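You operate a simulated robot arm through the tools that you are given. There is no shell and no other tool. Be economical: measure what you need, move in short steps, check, and stop when the job is done.

You run a simulated robot arm. Do the job below in one go: nothing can be reset, and whatever is moved stays where it is left.

JOB
Plug the pump in, prime it, switch it on and open the blue valve.
Fine: plug in and three strokes of the yellow plunger before the switch.

It is judged by the outcome, as a careful person would: the job done as asked, and still so three seconds after it is handed in. It fails if anything else is knocked over, pushed out of place, dropped, spilled or broken.

ROBOT AND FRAMES
A 7-joint arm with a two-finger parallel gripper on a trunk, on a base that drives. Base frame: it is fixed to the floor where the robot stands at the start and does not move with it; the origin is under the middle of the robot, x ahead of it, y to its left, z up; the surface under the hand at the start is at about z = 0.8. Readings come in m, degrees, newtons and seconds.
Its first joint turns from -166.0 to 166.0 degrees. Places, roughly: bench clip five [0.4, -0.5, 0.9]; bench clip four [0.3, -0.6, 0.9]; bench clip one [0.2, -0.8, 0.9]; bench clip seven [0.5, -0.4, 0.9]; bench clip six [0.4, -0.4, 0.9]; bench clip three [0.3, -0.7, 0.9]; bench clip two [0.2, -0.8, 0.9]; blue valve [0.6, -0.3, 0.9]; pump [0.6, -0.4, 0.5]; pump socket [0.7, -0.3, 0.9]; pump switch [0.7, -0.4, 0.9]; yellow plunger [0.7, -0.1, 0.9]. Payload 3.43 kg.
The tool frame sits at the grasp point between the pads (the TCP): z along the fingers, y along the line on which they close. The tips reach 0.03 m beyond it. Largest opening 0.094 m; finger width 0.028, thickness 0.01; the body of the gripper, 0.05 by 0.096 m, starts 0.055 m behind the TCP.
Orientation is that of the tool frame in the base frame, as a unit quaternion [w, x, y, z]. With the fingers straight down and closing along the base's y, the tool's x points along the base's -x, its y along +y and its z along -z.

CONTROLS
- The arm moves only by the tool jog_arm. Its argument "steps" is a list of rows, each a list of 7 numbers: the shift along the base's x, y, z in m, then the turn, a rotation vector about the base's x, y, z in degrees, then the opening, from 0 (shut) to 1 (fully open). In form: [[dx, dy, dz, ax, ay, az, claw], ...]. A call has 1 to 20 rows; each row shifts and turns the commanded pose from where the row before left it. Rows are played at 5 a second. More than 0.05 m and 8.6 degrees between two rows, or a gripper value outside its range, and nothing of the call is played. Where a pose cannot be reached the arm comes as near as it can. A force on the tool above 90 N (or 10 N above the force at the start of the call, whichever is more), or a blocked arm, ends the call early, and 0.2 s more pass. The fingers move at their own pace (about 0.045 m/s each) and stop on an object; they squeeze with about 42 N. The grip force told is the motor's: it shows also when the fingers shut on nothing. Time passes only in rows, and 0.2 s behind the last, so rows that do not move let the fingers close. The reply holds the time, the measured pose of the TCP, the force on the tool along the base axes, the opening and the grip force, in the units named above and with some noise, with the torque about the TCP (base axes, N m) and any sound that the robot's microphone picked up.
- Cameras (640 x 400 px; columns grow to the right, rows downward): "scene" is now at [0.4535, 0.1047, 1.377]; the picture's right is [-0.99, -0.14, 0.00], its down [-0.07, 0.49, -0.87] and it looks along [0.12, -0.86, -0.49] (base axes); focal length 259 px, centre (320, 200). "wrist" rides on the gripper at [0.076, 0.014, -0.102] in the tool frame; the picture's right is [-0.18, 0.98, 0.00], its down [-0.75, -0.14, -0.64] and it looks along [-0.63, -0.12, 0.77] (tool axes); focal length 243 px, centre (320, 200). There is no depth. A picture from a camera that has moved, and an enlarged one, comes with that camera's place and axes in the base frame and with its lens.
- snapshot(camera): a new picture of that camera. It takes no simulated time.
- move_column(by): slides the trunk up (or, below 0, down) by that many m; the arm and the scene camera ride with it, the base frame stays. It gives what a move gives, with no picture.
- steer(legs): drives the robot by 1 to 6 legs, each [ahead, left, turn to the left] in m, m and degrees, along the robot's own axes; the way and the turn of a leg run together, so that a leg with both is an arc; at most 1.5 m and 180 degrees a leg. The arm and the cameras ride along, it lands a little off, and it stops where it bumps. It gives what a move gives.
- turn_head(pan, tilt): turns the head with the scene camera to pan (to the left, within 103 degrees either way) and tilt (down, from -29 to 69), counted from straight ahead of the robot. It gives what a move gives.
- close_up(camera, box): a new picture of the part [left, top, right, bottom] of that camera's present view, enlarged. It takes no simulated time.
- hand_in(): hands the job in; it is judged then, once.

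Work in short steps. Places have to be worked out from the pictures, the camera data and where the tool is seen: move nearer, look again, correct. Check each grasp and each placing, and mend what went wrong. You have 120 turns and 78 pictures in all, those below and enlarged ones among them. Open the gripper and draw the arm clear of the work before you hand the job in, unless the task says otherwise.

The tools are called after "Call:" by a JSON object that holds its "method" and its "body". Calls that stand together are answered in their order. jog_arm: Moves the arm, as the interface text tells. Its arguments: {"type":"object","properties":{"steps":{"type":"array"}},"required":["steps"]} The other tools are called the same way: move_column (by) slides the trunk up or down; steer (legs) drives the base; turn_head (pan, tilt) turns the head that bears the scene camera; snapshot (camera) takes a picture; close_up (camera, box) takes an enlarged picture of a part of a camera's view; hand_in () hands the job in.

At the start:

```text
time_s: 0.0
eef_pos: [0.417, -0.3531, 1.1919]
ee_rot: [0.0, 0.001, 1.0, 0.0]
wrist_force: [-1.0, -0.4, -0.1]
moment: [0.0, 0.02, -0.04]
opening: 0.094
grip_force: 0.1
trunk travel left (down, up): [-0.425, 0.185]
robot x, y, heading: [0.0026, 0.0014, -0.1]
head pan, tilt: [-82.0, 29.4]
```

scene: 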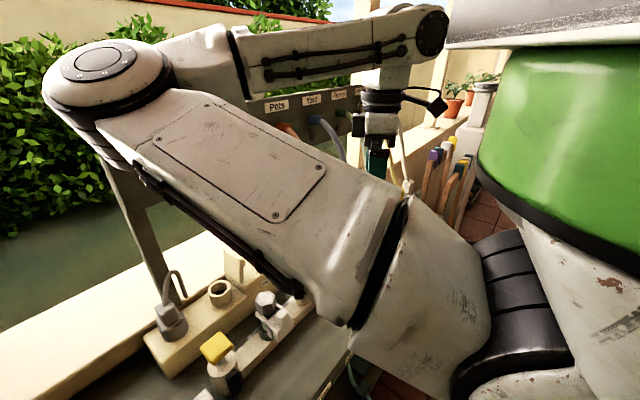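
wrist: 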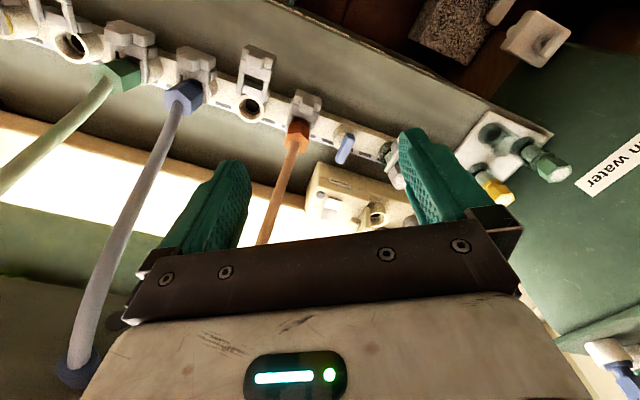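

The arm blocks the head camera's view. I'll raise the arm and pull it back, then look again.

Call:
{"method": "jog_arm", "body": {"steps": [[-0.03, -0.03, 0.03, 0, 0, 0, 1], [-0.03, -0.03, 0.03, 0, 0, 0, 1], [-0.03, -0.03, 0.03, 0, 0, 0, 1], [-0.03, -0.03, 0.03, 0, 0, 0, 1]]}}

Call:
{"method": "turn_head", "body": {"pan": -50, "tilt": 45}}

Call:
{"method": "snapshot", "body": {"camera": "scene"}}

Call:
{"method": "snapshot", "body": {"camera": "wrist"}}

```text
refused: row 1 steps farther than a row can; nothing moved
```

```text
time_s: 1.0
eef_pos: [0.4176, -0.3524, 1.1924]
ee_rot: [0.0, 0.0, 1.0, 0.0]
wrist_force: [-0.6, 0.0, -0.1]
moment: [0.0, 0.01, 0.0]
opening: 0.0939
grip_force: 0.1
trunk travel left (down, up): [-0.425, 0.185]
robot x, y, heading: [-0.0006, 0.0037, 0.2]
head pan, tilt: [-50.0, 45.0]
```

```text
75 pictures are left
camera scene: at [0.4932, 0.1321, 1.3536], right [-0.77, -0.64, 0.0], down [-0.45, 0.54, -0.71], along [0.45, -0.54, -0.71], focal length 259 px, centre (320, 200)
```

scene: 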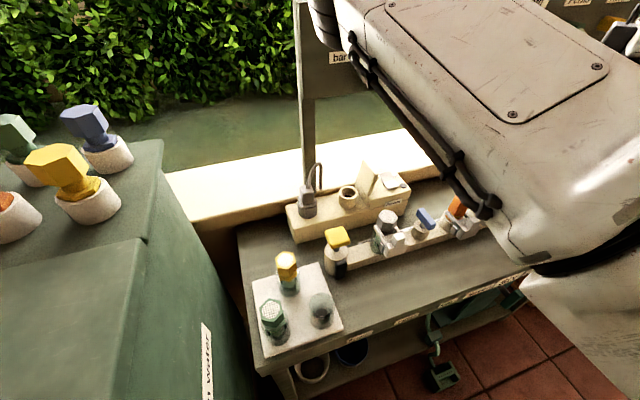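

```text
74 pictures are left
camera wrist: at [0.3404, -0.3391, 1.2942], right [0.18, 0.98, 0.0], down [0.75, -0.14, 0.64], along [0.63, -0.12, -0.77], focal length 243 px, centre (320, 200)
```

wrist: 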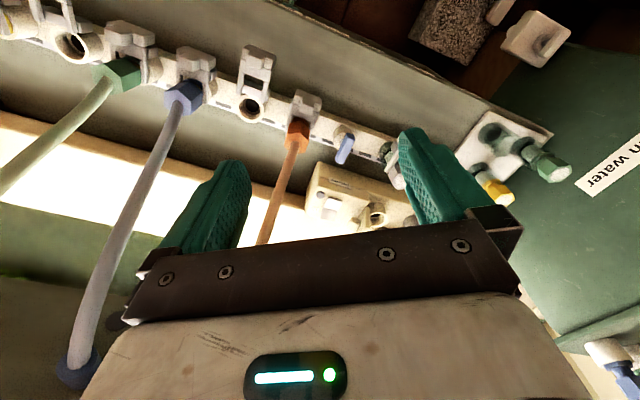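

The head view shows the bench with a yellow plunger, a strip of valves and a socket bar. I'll move the arm up and back, then zoom in.

Call:
{"method": "jog_arm", "body": {"steps": [[-0.028, -0.028, 0.028, 0, 0, 0, 1], [-0.028, -0.028, 0.028, 0, 0, 0, 1], [-0.028, -0.028, 0.028, 0, 0, 0, 1], [-0.028, -0.028, 0.028, 0, 0, 0, 1], [-0.028, -0.028, 0.028, 0, 0, 0, 1], [-0.028, -0.028, 0.02, 0, 0, 0, 1], [-0.028, -0.028, 0.02, 0, 0, 0, 1]]}}

Call:
{"method": "close_up", "body": {"camera": "scene", "box": [220, 140, 540, 340]}}

Call:
{"method": "snapshot", "body": {"camera": "wrist"}}

```text
time_s: 2.6
eef_pos: [0.2206, -0.5465, 1.3737]
ee_rot: [0.0, 0.0, 1.0, 0.0]
wrist_force: [-0.3, -0.4, 0.6]
moment: [-0.03, 0.01, 0.02]
opening: 0.0938
grip_force: 0.1
trunk travel left (down, up): [-0.425, 0.185]
robot x, y, heading: [-0.0011, 0.0046, 0.1]
head pan, tilt: [-50.0, 45.0]
```

```text
2.00 times, centred on (380, 240) of scene
camera zoom: at [0.4931, 0.1325, 1.3535], right [-0.77, -0.64, 0.0], down [-0.45, 0.54, -0.71], along [0.45, -0.54, -0.71], focal length 518 px, centre (200, 120)
```

zoom: 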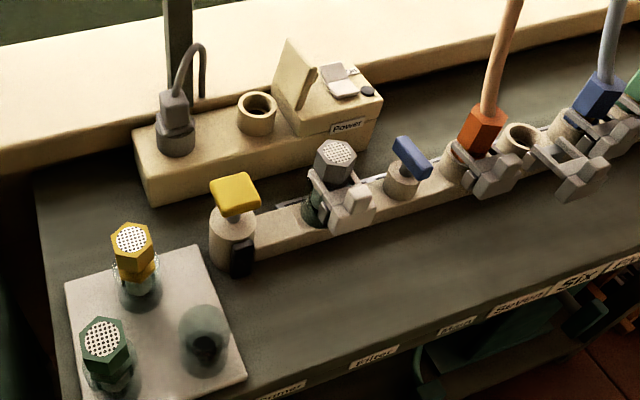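

```text
72 pictures are left
camera wrist: at [0.1441, -0.5337, 1.4759], right [0.18, 0.98, 0.0], down [0.75, -0.14, 0.64], along [0.63, -0.12, -0.77], focal length 243 px, centre (320, 200)
```

wrist: 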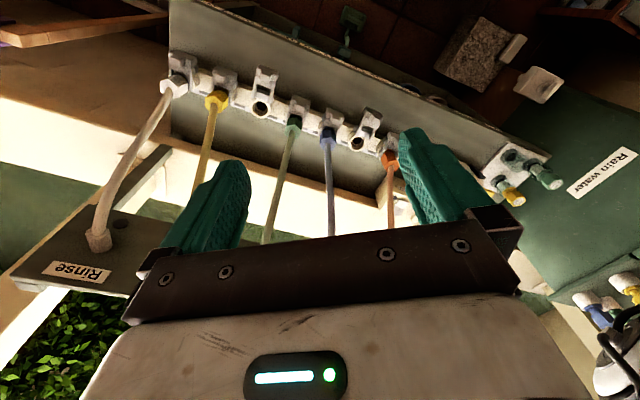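

Now I'll zoom in on the power bar and on the bench's front labels.

Call:
{"method": "close_up", "body": {"camera": "scene", "box": [270, 150, 430, 250]}}

Call:
{"method": "turn_head", "body": {"pan": -65, "tilt": 45}}

Call:
{"method": "snapshot", "body": {"camera": "scene"}}

```text
4.00 times, centred on (350, 200) of scene
camera zoom: at [0.4931, 0.1325, 1.3535], right [-0.77, -0.64, 0.0], down [-0.45, 0.54, -0.71], along [0.45, -0.54, -0.71], focal length 1035 px, centre (200, 200)
```

zoom: 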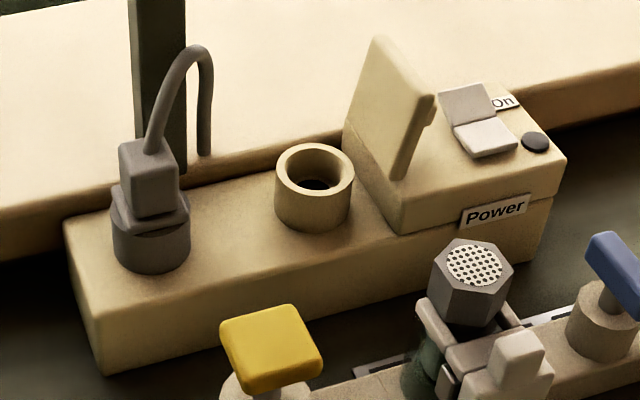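

```text
time_s: 3.3
eef_pos: [0.221, -0.5461, 1.3738]
ee_rot: [0.0, 0.0, 1.0, 0.0]
wrist_force: [0.6, 0.0, 0.1]
moment: [-0.04, -0.03, 0.03]
opening: 0.0939
grip_force: 0.0
trunk travel left (down, up): [-0.425, 0.185]
robot x, y, heading: [-0.0001, 0.0021, -0.1]
head pan, tilt: [-65.0, 45.0]
```

```text
70 pictures are left
camera scene: at [0.4752, 0.1206, 1.3536], right [-0.91, -0.42, 0.0], down [-0.3, 0.64, -0.71], along [0.3, -0.64, -0.71], focal length 259 px, centre (320, 200)
```

scene: 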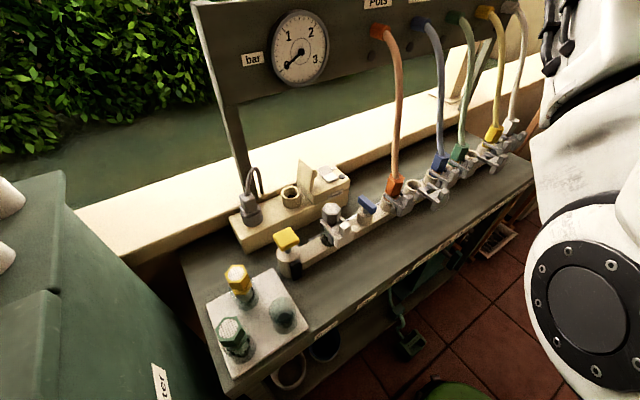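

The plug sits in a grey parking holder, the cream socket is empty, and the rocker is by "On" with its lid standing open. I'll zoom in on the strip, the labels and the gauge.

Call:
{"method": "close_up", "body": {"camera": "scene", "box": [270, 160, 430, 260]}}

Call:
{"method": "close_up", "body": {"camera": "scene", "box": [300, 200, 540, 350]}}

Call:
{"method": "close_up", "body": {"camera": "scene", "box": [370, 100, 530, 200]}}

```text
4.00 times, centred on (350, 210) of scene
camera zoom: at [0.4752, 0.1206, 1.3536], right [-0.91, -0.42, 0.0], down [-0.3, 0.64, -0.71], along [0.3, -0.64, -0.71], focal length 1035 px, centre (200, 160)
```

zoom: 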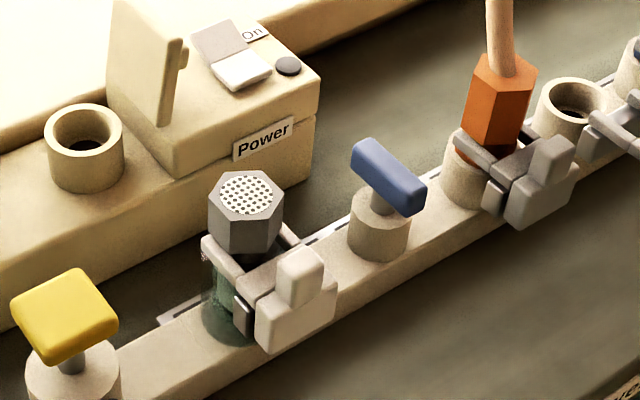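

```text
2.67 times, centred on (420, 275) of scene
camera zoom: at [0.4752, 0.1206, 1.3536], right [-0.91, -0.42, 0.0], down [-0.3, 0.64, -0.71], along [0.3, -0.64, -0.71], focal length 690 px, centre (53, 0)
```

zoom: 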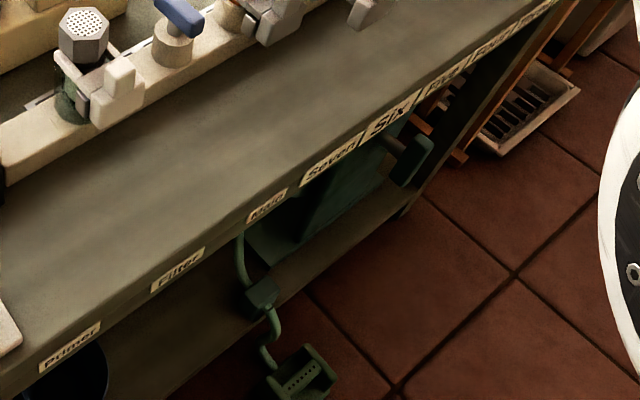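

```text
4.00 times, centred on (450, 150) of scene
camera zoom: at [0.4752, 0.1206, 1.3536], right [-0.91, -0.42, 0.0], down [-0.3, 0.64, -0.71], along [0.3, -0.64, -0.71], focal length 1035 px, centre (-200, 400)
```

zoom: 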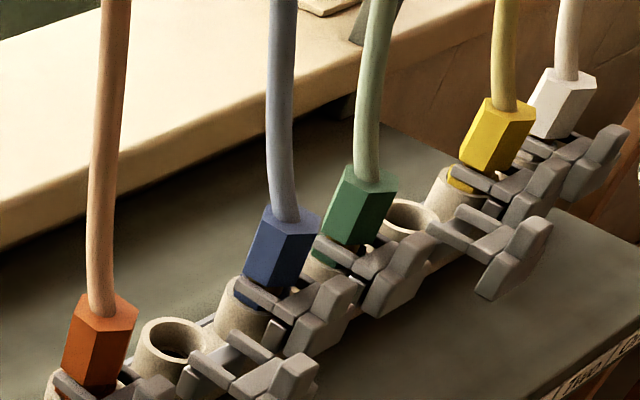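

Plug estimate: (0.80, -0.19), body top about 0.95. Socket estimate: (0.75, -0.293), rim about 0.89. I'll bring the wrist camera over them, yawed to match the bench.

Call:
{"method": "jog_arm", "body": {"steps": [[0.02, 0.033, -0.008, 0, 0, 0, 1], [0.02, 0.033, -0.008, 0, 0, 0, 1], [0.02, 0.033, -0.008, 0, 0, 0, 1], [0.02, 0.033, -0.008, 0, 0, 0, 1], [0.02, 0.033, -0.008, 0, 0, 0, 1], [0.02, 0.033, -0.008, 0, 0, 0, 1], [0.02, 0.033, -0.008, 0, 0, 0, 1], [0.02, 0.033, -0.008, 0, 0, 0, 1], [0.02, 0.033, -0.008, 0, 0, 0, 1], [0.034, 0.017, -0.0225, 0, 0, -3.75, 1], [0.034, 0.017, -0.0225, 0, 0, -3.75, 1], [0.034, 0.017, -0.0225, 0, 0, -3.75, 1], [0.034, 0.017, -0.0225, 0, 0, -3.75, 1], [0.034, 0.017, -0.0225, 0, 0, -3.75, 1], [0.034, 0.017, -0.0225, 0, 0, -3.75, 1], [0.034, 0.017, -0.0225, 0, 0, -3.75, 1], [0.034, 0.017, -0.0225, 0, 0, -3.75, 1]]}}

Call:
{"method": "snapshot", "body": {"camera": "wrist"}}

Call:
{"method": "snapshot", "body": {"camera": "scene"}}

```text
time_s: 6.9
eef_pos: [0.675, -0.1222, 1.1275]
ee_rot: [0.007, 0.265, 0.964, 0.007]
wrist_force: [-0.3, 0.8, 0.2]
moment: [0.02, 0.0, 0.02]
opening: 0.0938
grip_force: 0.0
trunk travel left (down, up): [-0.425, 0.185]
robot x, y, heading: [0.0039, 0.0, -0.3]
head pan, tilt: [-65.0, 45.0]
```

```text
66 pictures are left
camera wrist: at [0.6143, -0.0726, 1.231], right [0.66, 0.75, 0.02], down [0.56, -0.51, 0.65], along [0.49, -0.42, -0.76], focal length 243 px, centre (320, 200)
```

wrist: 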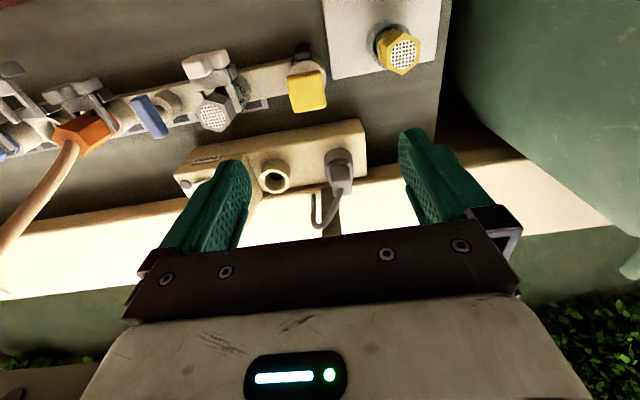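

```text
65 pictures are left
camera scene: at [0.4768, 0.1148, 1.3574], right [-0.91, -0.42, 0.0], down [-0.3, 0.64, -0.71], along [0.3, -0.64, -0.71], focal length 259 px, centre (320, 200)
```

scene: 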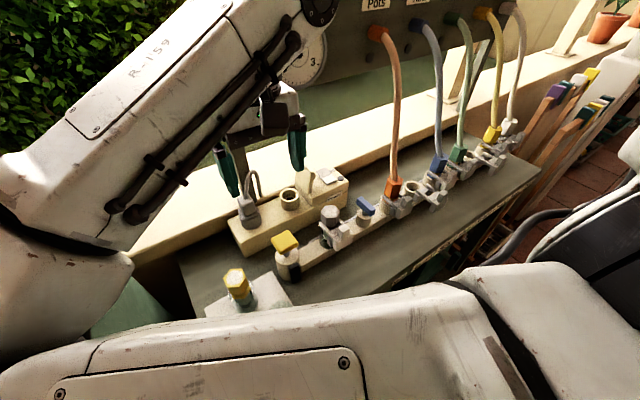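

Both are in the wrist view. I'll enlarge it to measure.

Call:
{"method": "close_up", "body": {"camera": "wrist", "box": [140, 50, 380, 200]}}

Call:
{"method": "close_up", "body": {"camera": "wrist", "box": [260, 130, 388, 210]}}

Call:
{"method": "close_up", "body": {"camera": "scene", "box": [220, 130, 380, 230]}}

```text
2.67 times, centred on (260, 125) of wrist
camera zoom: at [0.6143, -0.0726, 1.231], right [0.66, 0.75, 0.02], down [0.56, -0.51, 0.65], along [0.49, -0.42, -0.76], focal length 647 px, centre (480, 400)
```

zoom: 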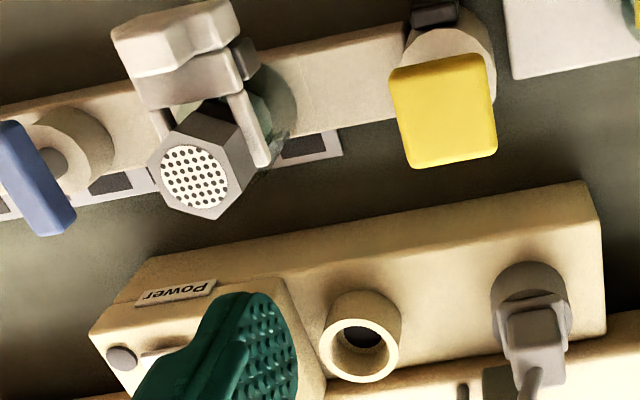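

```text
5.00 times, centred on (324, 170) of wrist
camera zoom: at [0.6143, -0.0726, 1.231], right [0.66, 0.75, 0.02], down [0.56, -0.51, 0.65], along [0.49, -0.42, -0.76], focal length 1213 px, centre (300, 350)
```

zoom: 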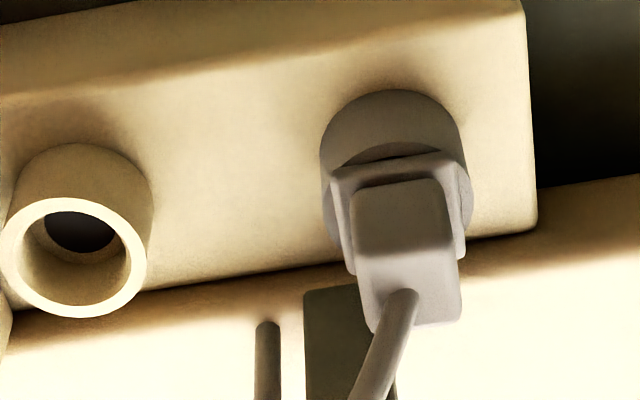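

```text
4.00 times, centred on (300, 180) of scene
camera zoom: at [0.4768, 0.1148, 1.3574], right [-0.91, -0.42, 0.0], down [-0.3, 0.64, -0.71], along [0.3, -0.64, -0.71], focal length 1035 px, centre (400, 280)
```

zoom: 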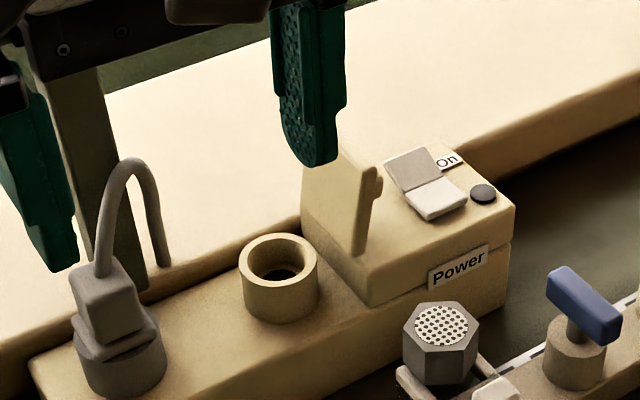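

Two-view triangulation puts the socket rim at (0.753, -0.293, 0.886) and the plug at about (0.806, -0.192), top about 0.94. The cord leaves the plug's top, so I'll tilt the tool 40° and stop short of the grasp for a check.

Call:
{"method": "jog_arm", "body": {"steps": [[0.0142, -0.0068, -0.0254, -4.09, -6.88, 0, 1], [0.0142, -0.0068, -0.0254, -4.09, -6.88, 0, 1], [0.0142, -0.0068, -0.0254, -4.09, -6.88, 0, 1], [0.0142, -0.0068, -0.0254, -4.09, -6.88, 0, 1], [0.0142, -0.0068, -0.0254, -4.09, -6.88, 0, 1], [0, 0, 0, 0, 0, 0, 1]]}}

Call:
{"method": "snapshot", "body": {"camera": "wrist"}}

Call:
{"method": "snapshot", "body": {"camera": "scene"}}

```text
time_s: 7.7
eef_pos: [0.7495, -0.1326, 1.1418]
ee_rot: [0.25, 0.286, 0.921, 0.088]
wrist_force: [0.0, -0.1, 0.5]
moment: [0.0, -0.04, -0.02]
opening: 0.0941
grip_force: 0.0
out of reach, approached as far as the arm can: row 3
trunk travel left (down, up): [-0.425, 0.185]
robot x, y, heading: [0.0159, -0.0113, -1.3]
head pan, tilt: [-65.0, 45.0]
stopped in row 3: the arm was blocked; the commanded pose is now the measured one
```

```text
61 pictures are left
camera wrist: at [0.6481, -0.0793, 1.2029], right [0.61, 0.7, 0.37], down [0.14, -0.56, 0.82], along [0.78, -0.44, -0.44], focal length 243 px, centre (320, 200)
```

wrist: 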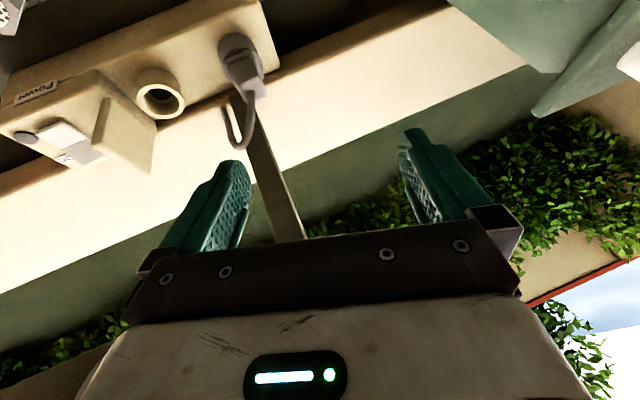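

```text
60 pictures are left
camera scene: at [0.4856, 0.0939, 1.3576], right [-0.92, -0.4, -0.01], down [-0.28, 0.65, -0.71], along [0.29, -0.65, -0.71], focal length 259 px, centre (320, 200)
```

scene: 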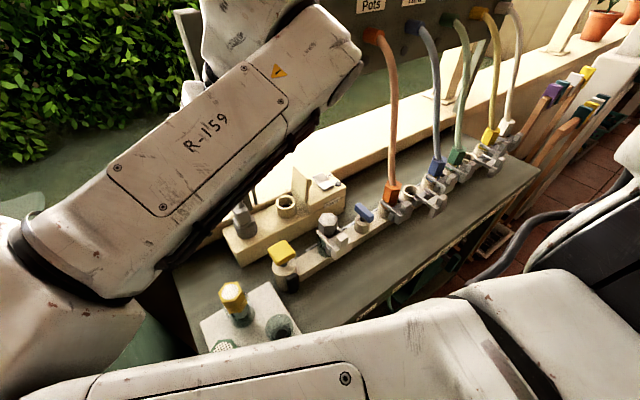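

The arm was blocked and the base got nudged. I'll back out to the earlier pose and check with the head whether the elbow is touching the tank on the left.

Call:
{"method": "jog_arm", "body": {"steps": [[-0.025, 0.005, 0.0, 2.6, 4.4, 0, 1], [-0.025, 0.005, 0.0, 4.09, 6.88, 0, 1], [-0.02, 0.0, 0.02, 4.09, 6.88, 0, 1], [-0.02, 0.0, 0.02, 4.09, 6.88, 0, 1]]}}

Call:
{"method": "turn_head", "body": {"pan": -10, "tilt": 50}}

Call:
{"method": "snapshot", "body": {"camera": "scene"}}

```text
time_s: 8.7
eef_pos: [0.6773, -0.1234, 1.172]
ee_rot: [-0.003, 0.324, 0.937, 0.129]
wrist_force: [-0.4, 1.0, -0.3]
moment: [0.02, -0.02, -0.05]
opening: 0.0942
grip_force: 0.0
out of reach, approached as far as the arm can: row 1
trunk travel left (down, up): [-0.425, 0.185]
robot x, y, heading: [0.0173, -0.0104, -1.2]
head pan, tilt: [-65.0, 45.0]
```

```text
time_s: 9.9
eef_pos: [0.6796, -0.1228, 1.1725]
ee_rot: [-0.002, 0.323, 0.937, 0.131]
wrist_force: [0.5, -0.2, -1.4]
moment: [-0.01, -0.02, 0.0]
opening: 0.0942
grip_force: 0.1
trunk travel left (down, up): [-0.425, 0.185]
robot x, y, heading: [0.0177, -0.006, -1.4]
head pan, tilt: [-10.0, 50.0]
```

```text
59 pictures are left
camera scene: at [0.5384, 0.1598, 1.3466], right [-0.2, -0.98, 0.0], down [-0.75, 0.15, -0.64], along [0.63, -0.13, -0.77], focal length 259 px, centre (320, 200)
```

scene: 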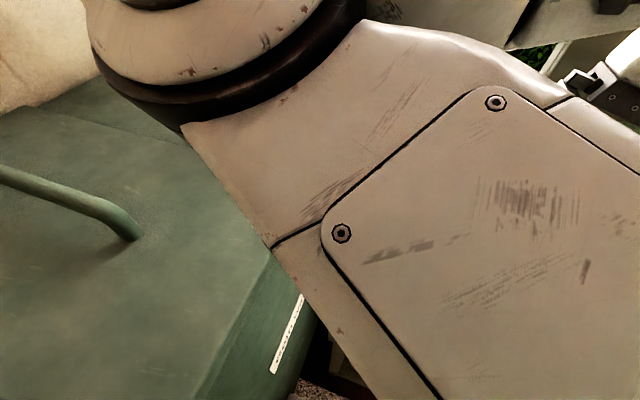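

The elbow is near the tank. I'll pull the arm back toward its start area and inspect the tank top.

Call:
{"method": "jog_arm", "body": {"steps": [[-0.04, -0.02, 0.015, 0, 0, 0, 1], [-0.04, -0.02, 0.015, 0, 0, 0, 1], [-0.04, -0.02, 0.015, 0, 0, 0, 1], [-0.04, -0.02, 0.01, 0, 0, 0, 1], [-0.04, -0.02, 0.01, 0, 0, 0, 1], [-0.04, -0.02, 0.01, 0, 0, 0, 1], [-0.04, -0.02, 0.01, 0, 0, 0, 1], [-0.04, -0.02, 0.01, 0, 0, 0, 1], [0, 0, 0, 0, 0, 0, 1]]}}

Call:
{"method": "turn_head", "body": {"pan": -25, "tilt": 45}}

Call:
{"method": "snapshot", "body": {"camera": "scene"}}

```text
time_s: 11.9
eef_pos: [0.3587, -0.2816, 1.2703]
ee_rot: [-0.003, 0.323, 0.937, 0.131]
wrist_force: [0.5, -0.2, -0.1]
moment: [0.0, 0.02, -0.02]
opening: 0.0939
grip_force: 0.1
trunk travel left (down, up): [-0.425, 0.185]
robot x, y, heading: [0.0131, -0.0068, -1.2]
head pan, tilt: [-10.0, 50.0]
```

```text
time_s: 12.7
eef_pos: [0.3568, -0.2807, 1.2674]
ee_rot: [-0.001, 0.323, 0.937, 0.131]
wrist_force: [-1.3, 0.2, 0.5]
moment: [0.02, -0.01, -0.01]
opening: 0.094
grip_force: 0.1
trunk travel left (down, up): [-0.425, 0.185]
robot x, y, heading: [0.0179, -0.0097, -1.4]
head pan, tilt: [-25.0, 45.0]
```

```text
58 pictures are left
camera scene: at [0.5357, 0.1389, 1.3535], right [-0.44, -0.9, 0.0], down [-0.63, 0.31, -0.71], along [0.63, -0.31, -0.71], focal length 259 px, centre (320, 200)
```

scene: 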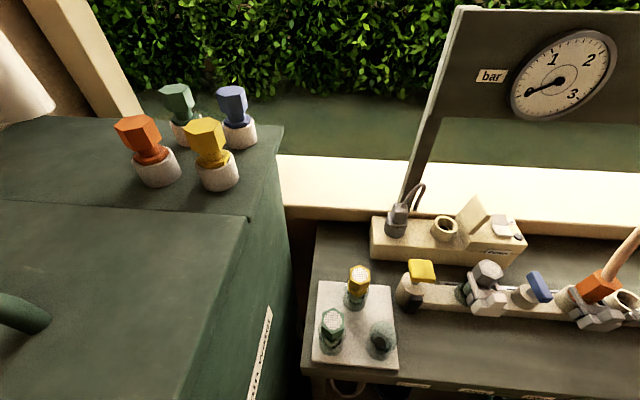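

The tank's caps are undisturbed. Shifting the base to the right, parallel to the bench, should move the elbow away from the tank. I'll check the floor there first.

Call:
{"method": "turn_head", "body": {"pan": -100, "tilt": 60}}

Call:
{"method": "snapshot", "body": {"camera": "scene"}}

```text
time_s: 14.2
eef_pos: [0.3583, -0.2814, 1.2688]
ee_rot: [-0.002, 0.323, 0.937, 0.131]
wrist_force: [-0.1, 0.2, -0.2]
moment: [0.01, -0.02, 0.01]
opening: 0.094
grip_force: 0.0
trunk travel left (down, up): [-0.425, 0.185]
robot x, y, heading: [0.016, -0.0113, -1.1]
head pan, tilt: [-100.0, 60.0]
```

```text
57 pictures are left
camera scene: at [0.4498, 0.1094, 1.3341], right [-0.98, 0.19, 0.0], down [0.17, 0.85, -0.5], along [-0.1, -0.49, -0.87], focal length 259 px, centre (320, 200)
```

scene: 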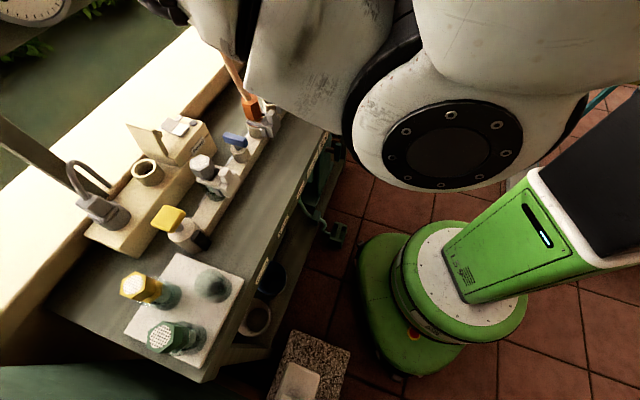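

The floor beside the base looks clear. I'll drive 0.2 m right and 0.1 m back, parallel to the bench, then look at the bench.

Call:
{"method": "steer", "body": {"legs": [[-0.1, -0.2, 0]]}}

Call:
{"method": "turn_head", "body": {"pan": -50, "tilt": 45}}

Call:
{"method": "snapshot", "body": {"camera": "scene"}}

```text
time_s: 15.9
eef_pos: [0.2523, -0.4809, 1.2682]
ee_rot: [-0.003, 0.325, 0.937, 0.131]
wrist_force: [-0.6, 0.0, 0.4]
moment: [-0.01, -0.01, -0.05]
opening: 0.0939
grip_force: 0.0
trunk travel left (down, up): [-0.425, 0.185]
robot x, y, heading: [-0.0854, -0.2041, -1.6]
head pan, tilt: [-100.0, 60.0]
```

```text
time_s: 17.1
eef_pos: [0.2511, -0.4817, 1.269]
ee_rot: [-0.003, 0.325, 0.937, 0.131]
wrist_force: [-0.3, -0.2, 0.2]
moment: [0.01, 0.02, -0.03]
opening: 0.0942
grip_force: 0.0
trunk travel left (down, up): [-0.425, 0.185]
robot x, y, heading: [-0.0849, -0.2129, -1.4]
head pan, tilt: [-50.0, 45.0]
```

```text
56 pictures are left
camera scene: at [0.4089, -0.0892, 1.3535], right [-0.78, -0.62, 0.0], down [-0.44, 0.55, -0.71], along [0.44, -0.55, -0.71], focal length 259 px, centre (320, 200)
```

scene: 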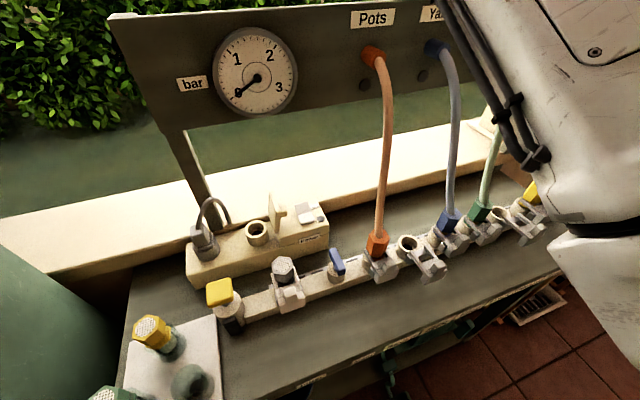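

The view is good and the gauge reads 0. I'll raise the trunk 0.1 m for elbow clearance. Then I'll move the tool to a point 0.22 m back along the tilted approach line to the plug.

Call:
{"method": "move_column", "body": {"by": 0.1}}

Call:
{"method": "jog_arm", "body": {"steps": [[0.0329, 0.028, -0.0213, 0, 0, 0, 1], [0.0329, 0.028, -0.0213, 0, 0, 0, 1], [0.0329, 0.028, -0.0213, 0, 0, 0, 1], [0.0329, 0.028, -0.0213, 0, 0, 0, 1], [0.0329, 0.028, -0.0213, 0, 0, 0, 1], [0.0329, 0.028, -0.0213, 0, 0, 0, 1], [0.0329, 0.028, -0.0213, 0, 0, 0, 1], [0.0329, 0.028, -0.0213, -6.08, -4.95, 0.47, 1], [0.0329, 0.028, -0.0213, -6.08, -4.95, 0.47, 1], [0.0329, 0.028, -0.0213, -6.08, -4.95, 0.47, 1], [0.0329, 0.028, -0.0213, -6.08, -4.95, 0.47, 1], [0.0329, 0.028, -0.0213, -6.08, -4.95, 0.47, 1], [0.0329, 0.028, -0.0213, -6.08, -4.95, 0.47, 1], [0, 0, 0, 0, 0, 0, 1]]}}

Call:
{"method": "snapshot", "body": {"camera": "wrist"}}

Call:
{"method": "snapshot", "body": {"camera": "scene"}}

```text
time_s: 18.4
eef_pos: [0.2526, -0.4809, 1.3681]
ee_rot: [-0.002, 0.325, 0.937, 0.13]
wrist_force: [-0.4, 0.0, -0.3]
moment: [0.0, -0.05, 0.04]
opening: 0.0943
grip_force: 0.1
trunk travel left (down, up): [-0.525, 0.085]
robot x, y, heading: [-0.0912, -0.2102, -1.2]
head pan, tilt: [-50.0, 45.0]
```

```text
time_s: 21.2
eef_pos: [0.3401, -0.319, 1.3677]
ee_rot: [0.03, 0.247, 0.942, 0.225]
wrist_force: [7.6, -10.3, -1.3]
moment: [-0.01, -0.01, -0.58]
opening: 0.0917
grip_force: 0.0
out of reach, approached as far as the arm can: row 3, 4, 5, 6, 7, 8, 9, 10, 11, 12, 13
trunk travel left (down, up): [-0.525, 0.085]
robot x, y, heading: [-0.0849, -0.2125, -1.1]
head pan, tilt: [-50.0, 45.0]
stopped in row 14: the arm was blocked; the commanded pose is now the measured one
```

```text
55 pictures are left
camera wrist: at [0.2626, -0.3138, 1.4702], right [0.61, 0.67, 0.42], down [0.49, -0.73, 0.47], along [0.63, -0.08, -0.77], focal length 243 px, centre (320, 200)
```

wrist: 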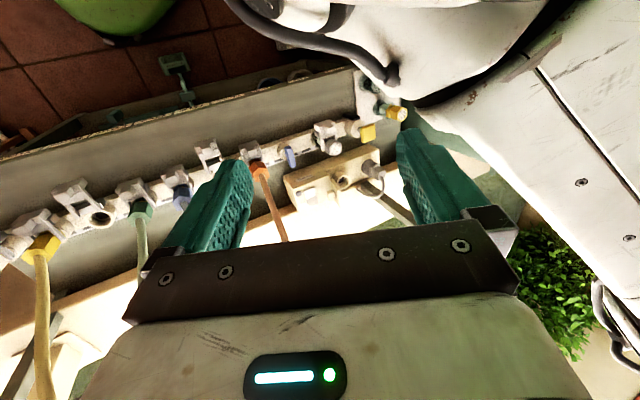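

```text
54 pictures are left
camera scene: at [0.4092, -0.0896, 1.4534], right [-0.78, -0.62, 0.0], down [-0.44, 0.55, -0.71], along [0.44, -0.55, -0.71], focal length 259 px, centre (320, 200)
```

scene: 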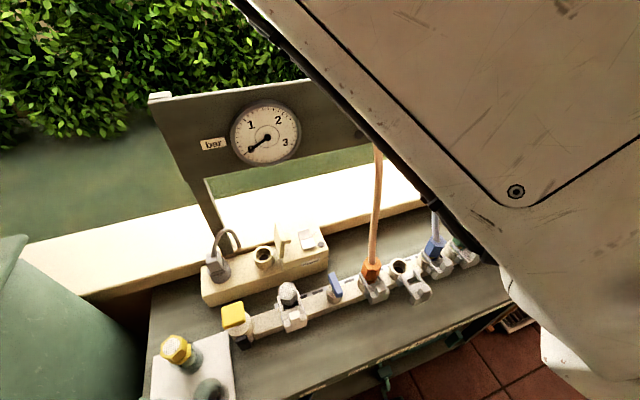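

The rolled wrist orientation has the arm cramped against itself. I'll back off, restore a clean tool-down orientation, and lower the trunk again.

Call:
{"method": "jog_arm", "body": {"steps": [[-0.0225, -0.04, 0, 0, 0, 0, 1], [-0.0225, -0.04, 0, 0, 0, 0, 1], [-0.0225, -0.04, 0, 0, 0, 0, 1], [-0.0225, -0.04, 0, 0, 0, 0, 1], [0, 0, 0, -5.26, 0.7, 5.78, 1], [0, 0, 0, -5.26, 0.7, 5.78, 1], [0, 0, 0, -5.26, 0.7, 5.78, 1], [0, 0, 0, -5.26, 0.7, 5.78, 1], [0, 0, 0, -5.26, 0.7, 5.78, 1], [0, 0, 0, 0, 0, 0, 1]]}}

Call:
{"method": "move_column", "body": {"by": -0.1}}

Call:
{"method": "snapshot", "body": {"camera": "scene"}}

```text
time_s: 23.4
eef_pos: [0.2488, -0.4779, 1.3681]
ee_rot: [0.0, -0.001, 1.0, 0.0]
wrist_force: [0.0, 0.8, 0.4]
moment: [0.02, 0.0, 0.02]
opening: 0.094
grip_force: 0.0
trunk travel left (down, up): [-0.525, 0.085]
robot x, y, heading: [-0.0854, -0.2095, -1.8]
head pan, tilt: [-50.0, 45.0]
```

```text
time_s: 24.8
eef_pos: [0.2497, -0.4774, 1.2676]
ee_rot: [-0.001, -0.001, 1.0, 0.001]
wrist_force: [0.0, -0.6, 0.0]
moment: [0.01, 0.0, 0.01]
opening: 0.0942
grip_force: 0.0
trunk travel left (down, up): [-0.425, 0.185]
robot x, y, heading: [-0.0912, -0.2097, -1.5]
head pan, tilt: [-50.0, 45.0]
```

```text
53 pictures are left
camera scene: at [0.4089, -0.089, 1.3536], right [-0.78, -0.62, 0.0], down [-0.44, 0.55, -0.71], along [0.44, -0.55, -0.71], focal length 259 px, centre (320, 200)
```

scene: 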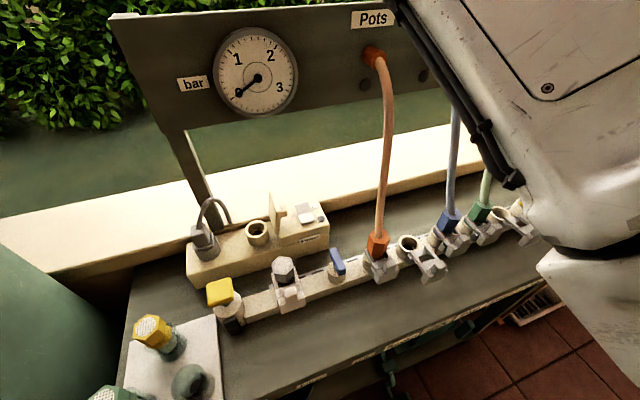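

Clean orientation is restored. I'll move tool-down to (0.62, -0.1, 1.2) while yawing to -30°, then check.

Call:
{"method": "jog_arm", "body": {"steps": [[0.031, 0.0314, -0.006, 0, 0, -2.5, 1], [0.031, 0.0314, -0.006, 0, 0, -2.5, 1], [0.031, 0.0314, -0.006, 0, 0, -2.5, 1], [0.031, 0.0314, -0.006, 0, 0, -2.5, 1], [0.031, 0.0314, -0.006, 0, 0, -2.5, 1], [0.031, 0.0314, -0.006, 0, 0, -2.5, 1], [0.031, 0.0314, -0.006, 0, 0, -2.5, 1], [0.031, 0.0314, -0.006, 0, 0, -2.5, 1], [0.031, 0.0314, -0.006, 0, 0, -2.5, 1], [0.031, 0.0314, -0.006, 0, 0, -2.5, 1], [0.031, 0.0314, -0.006, 0, 0, -2.5, 1], [0.031, 0.0314, -0.006, 0, 0, -2.5, 1]]}}

Call:
{"method": "snapshot", "body": {"camera": "scene"}}

```text
time_s: 26.6
eef_pos: [0.2845, -0.3471, 1.2693]
ee_rot: [0.019, 0.1, 0.99, 0.096]
wrist_force: [-14.5, -43.2, -5.5]
moment: [-1.19, 0.47, -0.31]
opening: 0.0678
grip_force: 0.0
out of reach, approached as far as the arm can: row 3, 4, 5, 6, 7, 8
trunk travel left (down, up): [-0.425, 0.185]
robot x, y, heading: [-0.0852, -0.2095, -1.4]
head pan, tilt: [-50.0, 45.0]
stopped in row 8: the arm was blocked; the commanded pose is now the measured one
```

```text
52 pictures are left
camera scene: at [0.4087, -0.0894, 1.3536], right [-0.78, -0.62, 0.0], down [-0.44, 0.55, -0.71], along [0.44, -0.55, -0.71], focal length 259 px, centre (320, 200)
```

scene: 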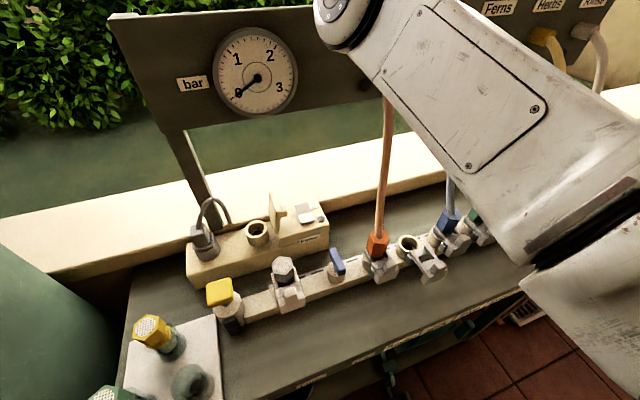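

The fingers are pushing on the robot's own head boom. I'll back off and route the hand around the head at a larger radius.

Call:
{"method": "jog_arm", "body": {"steps": [[-0.01, -0.045, 0, 0, 0, 0, 1], [-0.01, -0.045, 0, 0, 0, 0, 1], [0, -0.03, 0, -5.5, 1.1, 5.75, 1], [0.0, 0, 0, -5.5, 1.1, 5.75, 1], [0.03, 0.0, 0, 0, 0, 0, 1], [0.04, 0.006, 0, 0, 0, 0, 1], [0.04, 0.012, 0, 0, 0, 0, 1], [0.04, 0.015, -0.005, 0, 0, 0, 1], [0.04, 0.015, -0.005, 0, 0, 0, 1]]}}

Call:
{"method": "snapshot", "body": {"camera": "scene"}}

Call:
{"method": "snapshot", "body": {"camera": "wrist"}}

```text
time_s: 28.6
eef_pos: [0.4552, -0.4185, 1.2544]
ee_rot: [0.0, 0.001, 1.0, 0.002]
wrist_force: [-1.2, -0.5, 0.1]
moment: [0.04, 0.03, 0.0]
opening: 0.0942
grip_force: 0.1
trunk travel left (down, up): [-0.425, 0.185]
robot x, y, heading: [-0.0879, -0.2051, -1.3]
head pan, tilt: [-50.0, 45.0]
```

```text
51 pictures are left
camera scene: at [0.4088, -0.0896, 1.3536], right [-0.78, -0.62, 0.0], down [-0.44, 0.55, -0.71], along [0.44, -0.55, -0.71], focal length 259 px, centre (320, 200)
```

scene: 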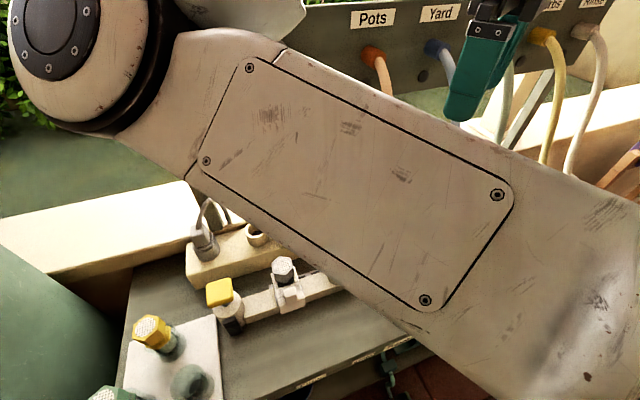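

```text
50 pictures are left
camera wrist: at [0.3777, -0.4054, 1.3566], right [0.19, 0.98, 0.01], down [0.75, -0.15, 0.64], along [0.63, -0.12, -0.77], focal length 243 px, centre (320, 200)
```

wrist: 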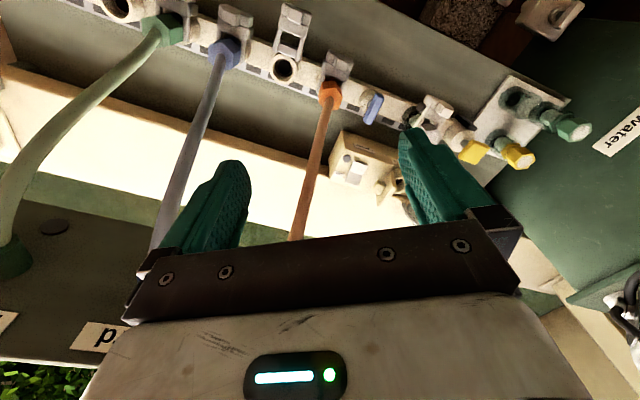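

The route works. I'll continue around toward the bar.

Call:
{"method": "jog_arm", "body": {"steps": [[0.029, 0.0237, -0.0108, 0, 0, -3, 1], [0.029, 0.0237, -0.0108, 0, 0, -3, 1], [0.029, 0.0237, -0.0108, 0, 0, -3, 1], [0.029, 0.0237, -0.0108, 0, 0, -3, 1], [0.029, 0.0237, -0.0108, 0, 0, -3, 1], [0.0225, 0.035, -0.0125, 0, 0, -3.75, 1], [0.0225, 0.035, -0.0125, 0, 0, -3.75, 1], [0.0225, 0.035, -0.0125, 0, 0, -3.75, 1], [0.0225, 0.035, -0.0125, 0, 0, -3.75, 1]]}}

Call:
{"method": "snapshot", "body": {"camera": "scene"}}

Call:
{"method": "snapshot", "body": {"camera": "wrist"}}

```text
time_s: 30.4
eef_pos: [0.6679, -0.2488, 1.1612]
ee_rot: [-0.002, 0.302, 0.953, -0.002]
wrist_force: [-0.3, -0.1, -0.6]
moment: [0.0, -0.04, 0.01]
opening: 0.0939
grip_force: 0.0
trunk travel left (down, up): [-0.425, 0.185]
robot x, y, heading: [-0.0859, -0.2087, -1.1]
head pan, tilt: [-50.0, 45.0]
stopped in row 9: the arm was blocked; the commanded pose is now the measured one
```

```text
49 pictures are left
camera scene: at [0.4087, -0.0896, 1.3536], right [-0.78, -0.62, 0.0], down [-0.44, 0.55, -0.71], along [0.44, -0.55, -0.71], focal length 259 px, centre (320, 200)
```

scene: 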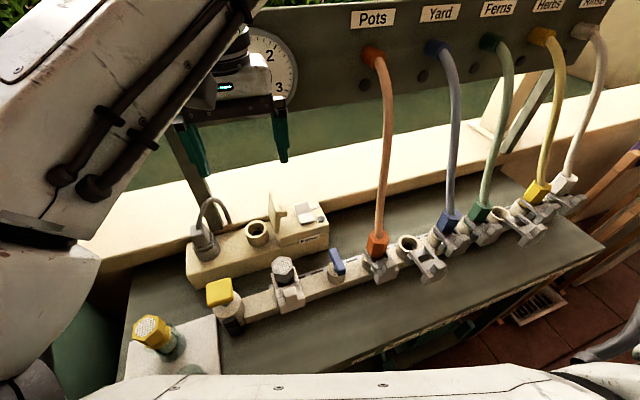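

```text
48 pictures are left
camera wrist: at [0.6146, -0.1935, 1.2635], right [0.72, 0.7, 0.0], down [0.54, -0.55, 0.64], along [0.45, -0.46, -0.77], focal length 243 px, centre (320, 200)
```

wrist: 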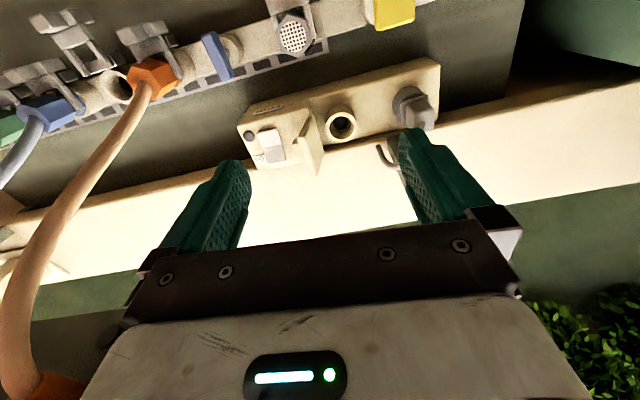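

The elbow meets the tank again at the left. I'll back the base off, turn it left about 20°, and re-approach from further right, so the arm points away from the tank.

Call:
{"method": "steer", "body": {"legs": [[-0.25, -0.05, 0], [0, 0, 20]]}}

Call:
{"method": "snapshot", "body": {"camera": "scene"}}

```text
time_s: 33.4
eef_pos: [0.3893, -0.0358, 1.1621]
ee_rot: [-0.002, 0.136, 0.991, -0.001]
wrist_force: [-0.4, -0.2, 0.5]
moment: [0.04, 0.02, 0.02]
opening: 0.0939
grip_force: 0.1
trunk travel left (down, up): [-0.425, 0.185]
robot x, y, heading: [-0.3359, -0.2539, 18.0]
head pan, tilt: [-50.0, 45.0]
```

```text
47 pictures are left
camera scene: at [0.0903, 0.027, 1.3535], right [-0.53, -0.85, 0.0], down [-0.6, 0.37, -0.71], along [0.6, -0.37, -0.71], focal length 259 px, centre (320, 200)
```

scene: 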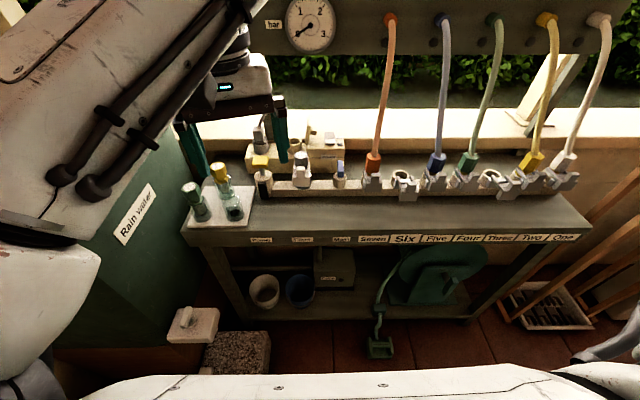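

The overview shows a clear floor, except the pump's foot near (0.27, -0.41). I'll drive to about (-0.12, -0.38), which stays clear of it.

Call:
{"method": "steer", "body": {"legs": [[0.1665, -0.1866, 0]]}}

Call:
{"method": "turn_head", "body": {"pan": -60, "tilt": 40}}

Call:
{"method": "snapshot", "body": {"camera": "scene"}}

```text
time_s: 35.2
eef_pos: [0.6011, -0.159, 1.1607]
ee_rot: [-0.001, 0.134, 0.991, -0.002]
wrist_force: [-0.6, 0.2, -0.1]
moment: [-0.03, -0.01, -0.01]
opening: 0.0942
grip_force: 0.0
trunk travel left (down, up): [-0.425, 0.185]
robot x, y, heading: [-0.1269, -0.3781, 18.2]
head pan, tilt: [-50.0, 45.0]
```

```text
time_s: 35.9
eef_pos: [0.601, -0.1591, 1.161]
ee_rot: [-0.001, 0.133, 0.991, -0.002]
wrist_force: [1.2, 0.0, 1.2]
moment: [-0.01, 0.05, 0.0]
opening: 0.094
grip_force: 0.0
trunk travel left (down, up): [-0.425, 0.185]
robot x, y, heading: [-0.1239, -0.3799, 18.5]
head pan, tilt: [-60.0, 40.0]
```

```text
46 pictures are left
camera scene: at [0.2966, -0.1106, 1.3608], right [-0.66, -0.75, 0.0], down [-0.48, 0.43, -0.77], along [0.57, -0.51, -0.64], focal length 259 px, centre (320, 200)
```

scene: 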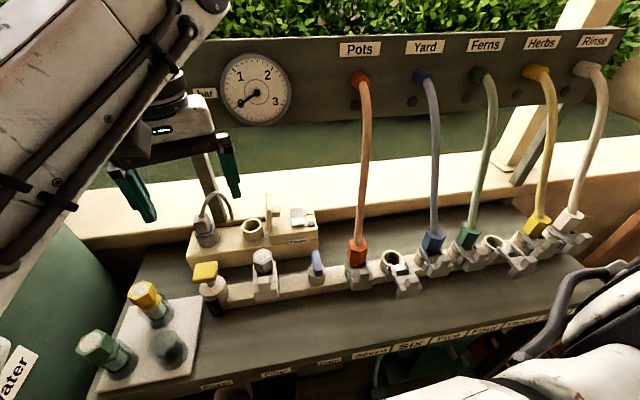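

The setup is much better now. I'll yaw to the bench direction and tilt 40° while moving to a point 0.2 m back on the plug approach line.

Call:
{"method": "jog_arm", "body": {"steps": [[0.0127, 0.0049, -0.012, 0, 0, -7.3, 1], [0.0127, 0.0049, -0.012, 0, 0, -7.3, 1], [0.0127, 0.0049, -0.012, -4, -6.93, 0, 1], [0.0127, 0.0049, -0.012, -4, -6.93, 0, 1], [0.0127, 0.0049, -0.012, -4, -6.93, 0, 1], [0.0127, 0.0049, -0.012, -4, -6.93, 0, 1], [0.0127, 0.0049, -0.012, -4, -6.93, 0, 1]]}}

Call:
{"method": "snapshot", "body": {"camera": "wrist"}}

Call:
{"method": "snapshot", "body": {"camera": "scene"}}

```text
time_s: 37.5
eef_pos: [0.6891, -0.1244, 1.0777]
ee_rot: [0.331, 0.243, 0.907, -0.089]
wrist_force: [0.8, 0.6, 0.0]
moment: [-0.01, 0.0, 0.01]
opening: 0.094
grip_force: 0.0
trunk travel left (down, up): [-0.425, 0.185]
robot x, y, heading: [-0.126, -0.3788, 18.2]
head pan, tilt: [-60.0, 40.0]
```

```text
45 pictures are left
camera wrist: at [0.5888, -0.0498, 1.1073], right [0.61, 0.78, 0.12], down [0.07, -0.2, 0.98], along [0.79, -0.59, -0.18], focal length 243 px, centre (320, 200)
```

wrist: 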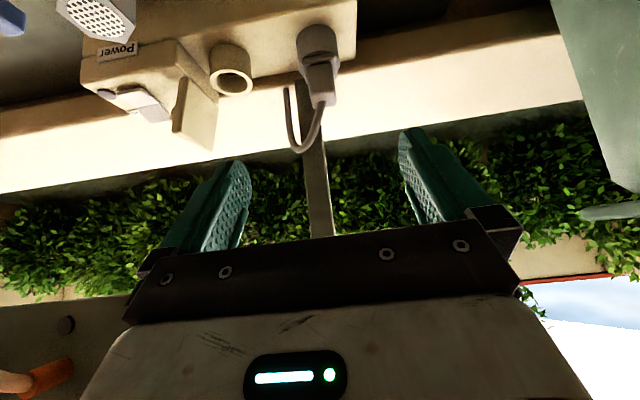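

```text
44 pictures are left
camera scene: at [0.2966, -0.1107, 1.3609], right [-0.66, -0.75, 0.0], down [-0.48, 0.43, -0.77], along [0.57, -0.51, -0.64], focal length 259 px, centre (320, 200)
```

scene: 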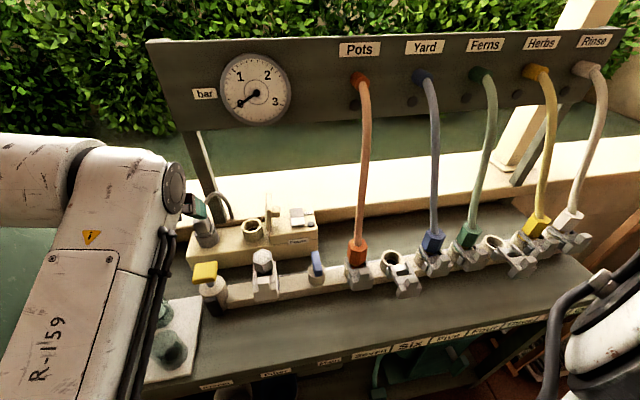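

The pose is exact. I'll enlarge the plug in the wrist view and in the scene view to refine the grasp point.

Call:
{"method": "close_up", "body": {"camera": "wrist", "box": [200, 0, 392, 120]}}

Call:
{"method": "close_up", "body": {"camera": "scene", "box": [170, 170, 330, 270]}}

```text
3.33 times, centred on (296, 60) of wrist
camera zoom: at [0.5888, -0.0498, 1.1073], right [0.61, 0.78, 0.12], down [0.07, -0.2, 0.98], along [0.79, -0.59, -0.18], focal length 809 px, centre (400, 667)
```

zoom: 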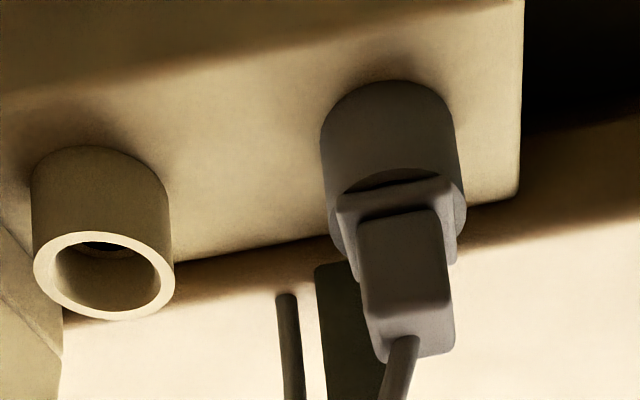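

```text
4.00 times, centred on (250, 220) of scene
camera zoom: at [0.2966, -0.1107, 1.3609], right [-0.66, -0.75, 0.0], down [-0.48, 0.43, -0.77], along [0.57, -0.51, -0.64], focal length 1035 px, centre (600, 120)
```

zoom: 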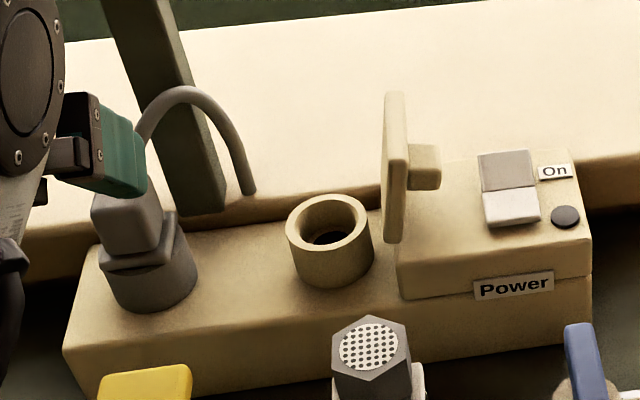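

Refined values: plug axis (0.806, -0.190), body z about 0.90–0.944, width about 0.03. Socket axis (0.750, -0.288), rim 0.893. I'll advance 0.14 m along the tool axis and check.

Call:
{"method": "jog_arm", "body": {"steps": [[0.0197, -0.011, -0.0263, 0, 0, 0, 1], [0.0197, -0.011, -0.0263, 0, 0, 0, 1], [0.0197, -0.011, -0.0263, 0, 0, 0, 1], [0.0197, -0.011, -0.0263, 0, 0, 0, 1], [0, 0, 0, 0, 0, 0, 1]]}}

Call:
{"method": "snapshot", "body": {"camera": "wrist"}}

Call:
{"method": "close_up", "body": {"camera": "scene", "box": [130, 150, 330, 275]}}

```text
time_s: 38.7
eef_pos: [0.7705, -0.17, 0.9727]
ee_rot: [0.33, 0.244, 0.908, -0.09]
wrist_force: [0.0, -0.9, -0.2]
moment: [0.0, -0.02, -0.02]
opening: 0.0938
grip_force: 0.1
trunk travel left (down, up): [-0.425, 0.185]
robot x, y, heading: [-0.1267, -0.3784, 18.4]
head pan, tilt: [-60.0, 40.0]
```

```text
41 pictures are left
camera wrist: at [0.6686, -0.096, 1.0017], right [0.61, 0.78, 0.12], down [0.07, -0.2, 0.98], along [0.79, -0.59, -0.18], focal length 243 px, centre (320, 200)
```

wrist: 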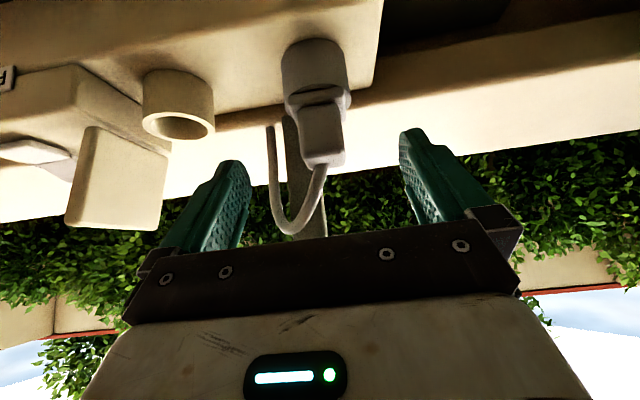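

```text
3.20 times, centred on (230, 212) of scene
camera zoom: at [0.2967, -0.1107, 1.3608], right [-0.66, -0.75, 0.0], down [-0.48, 0.43, -0.77], along [0.57, -0.51, -0.64], focal length 828 px, centre (608, 160)
```

zoom: 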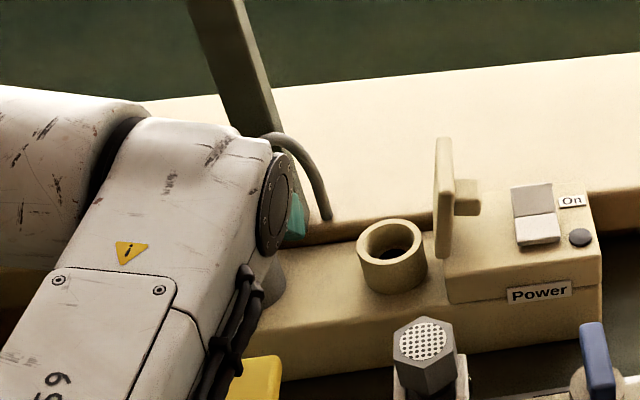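

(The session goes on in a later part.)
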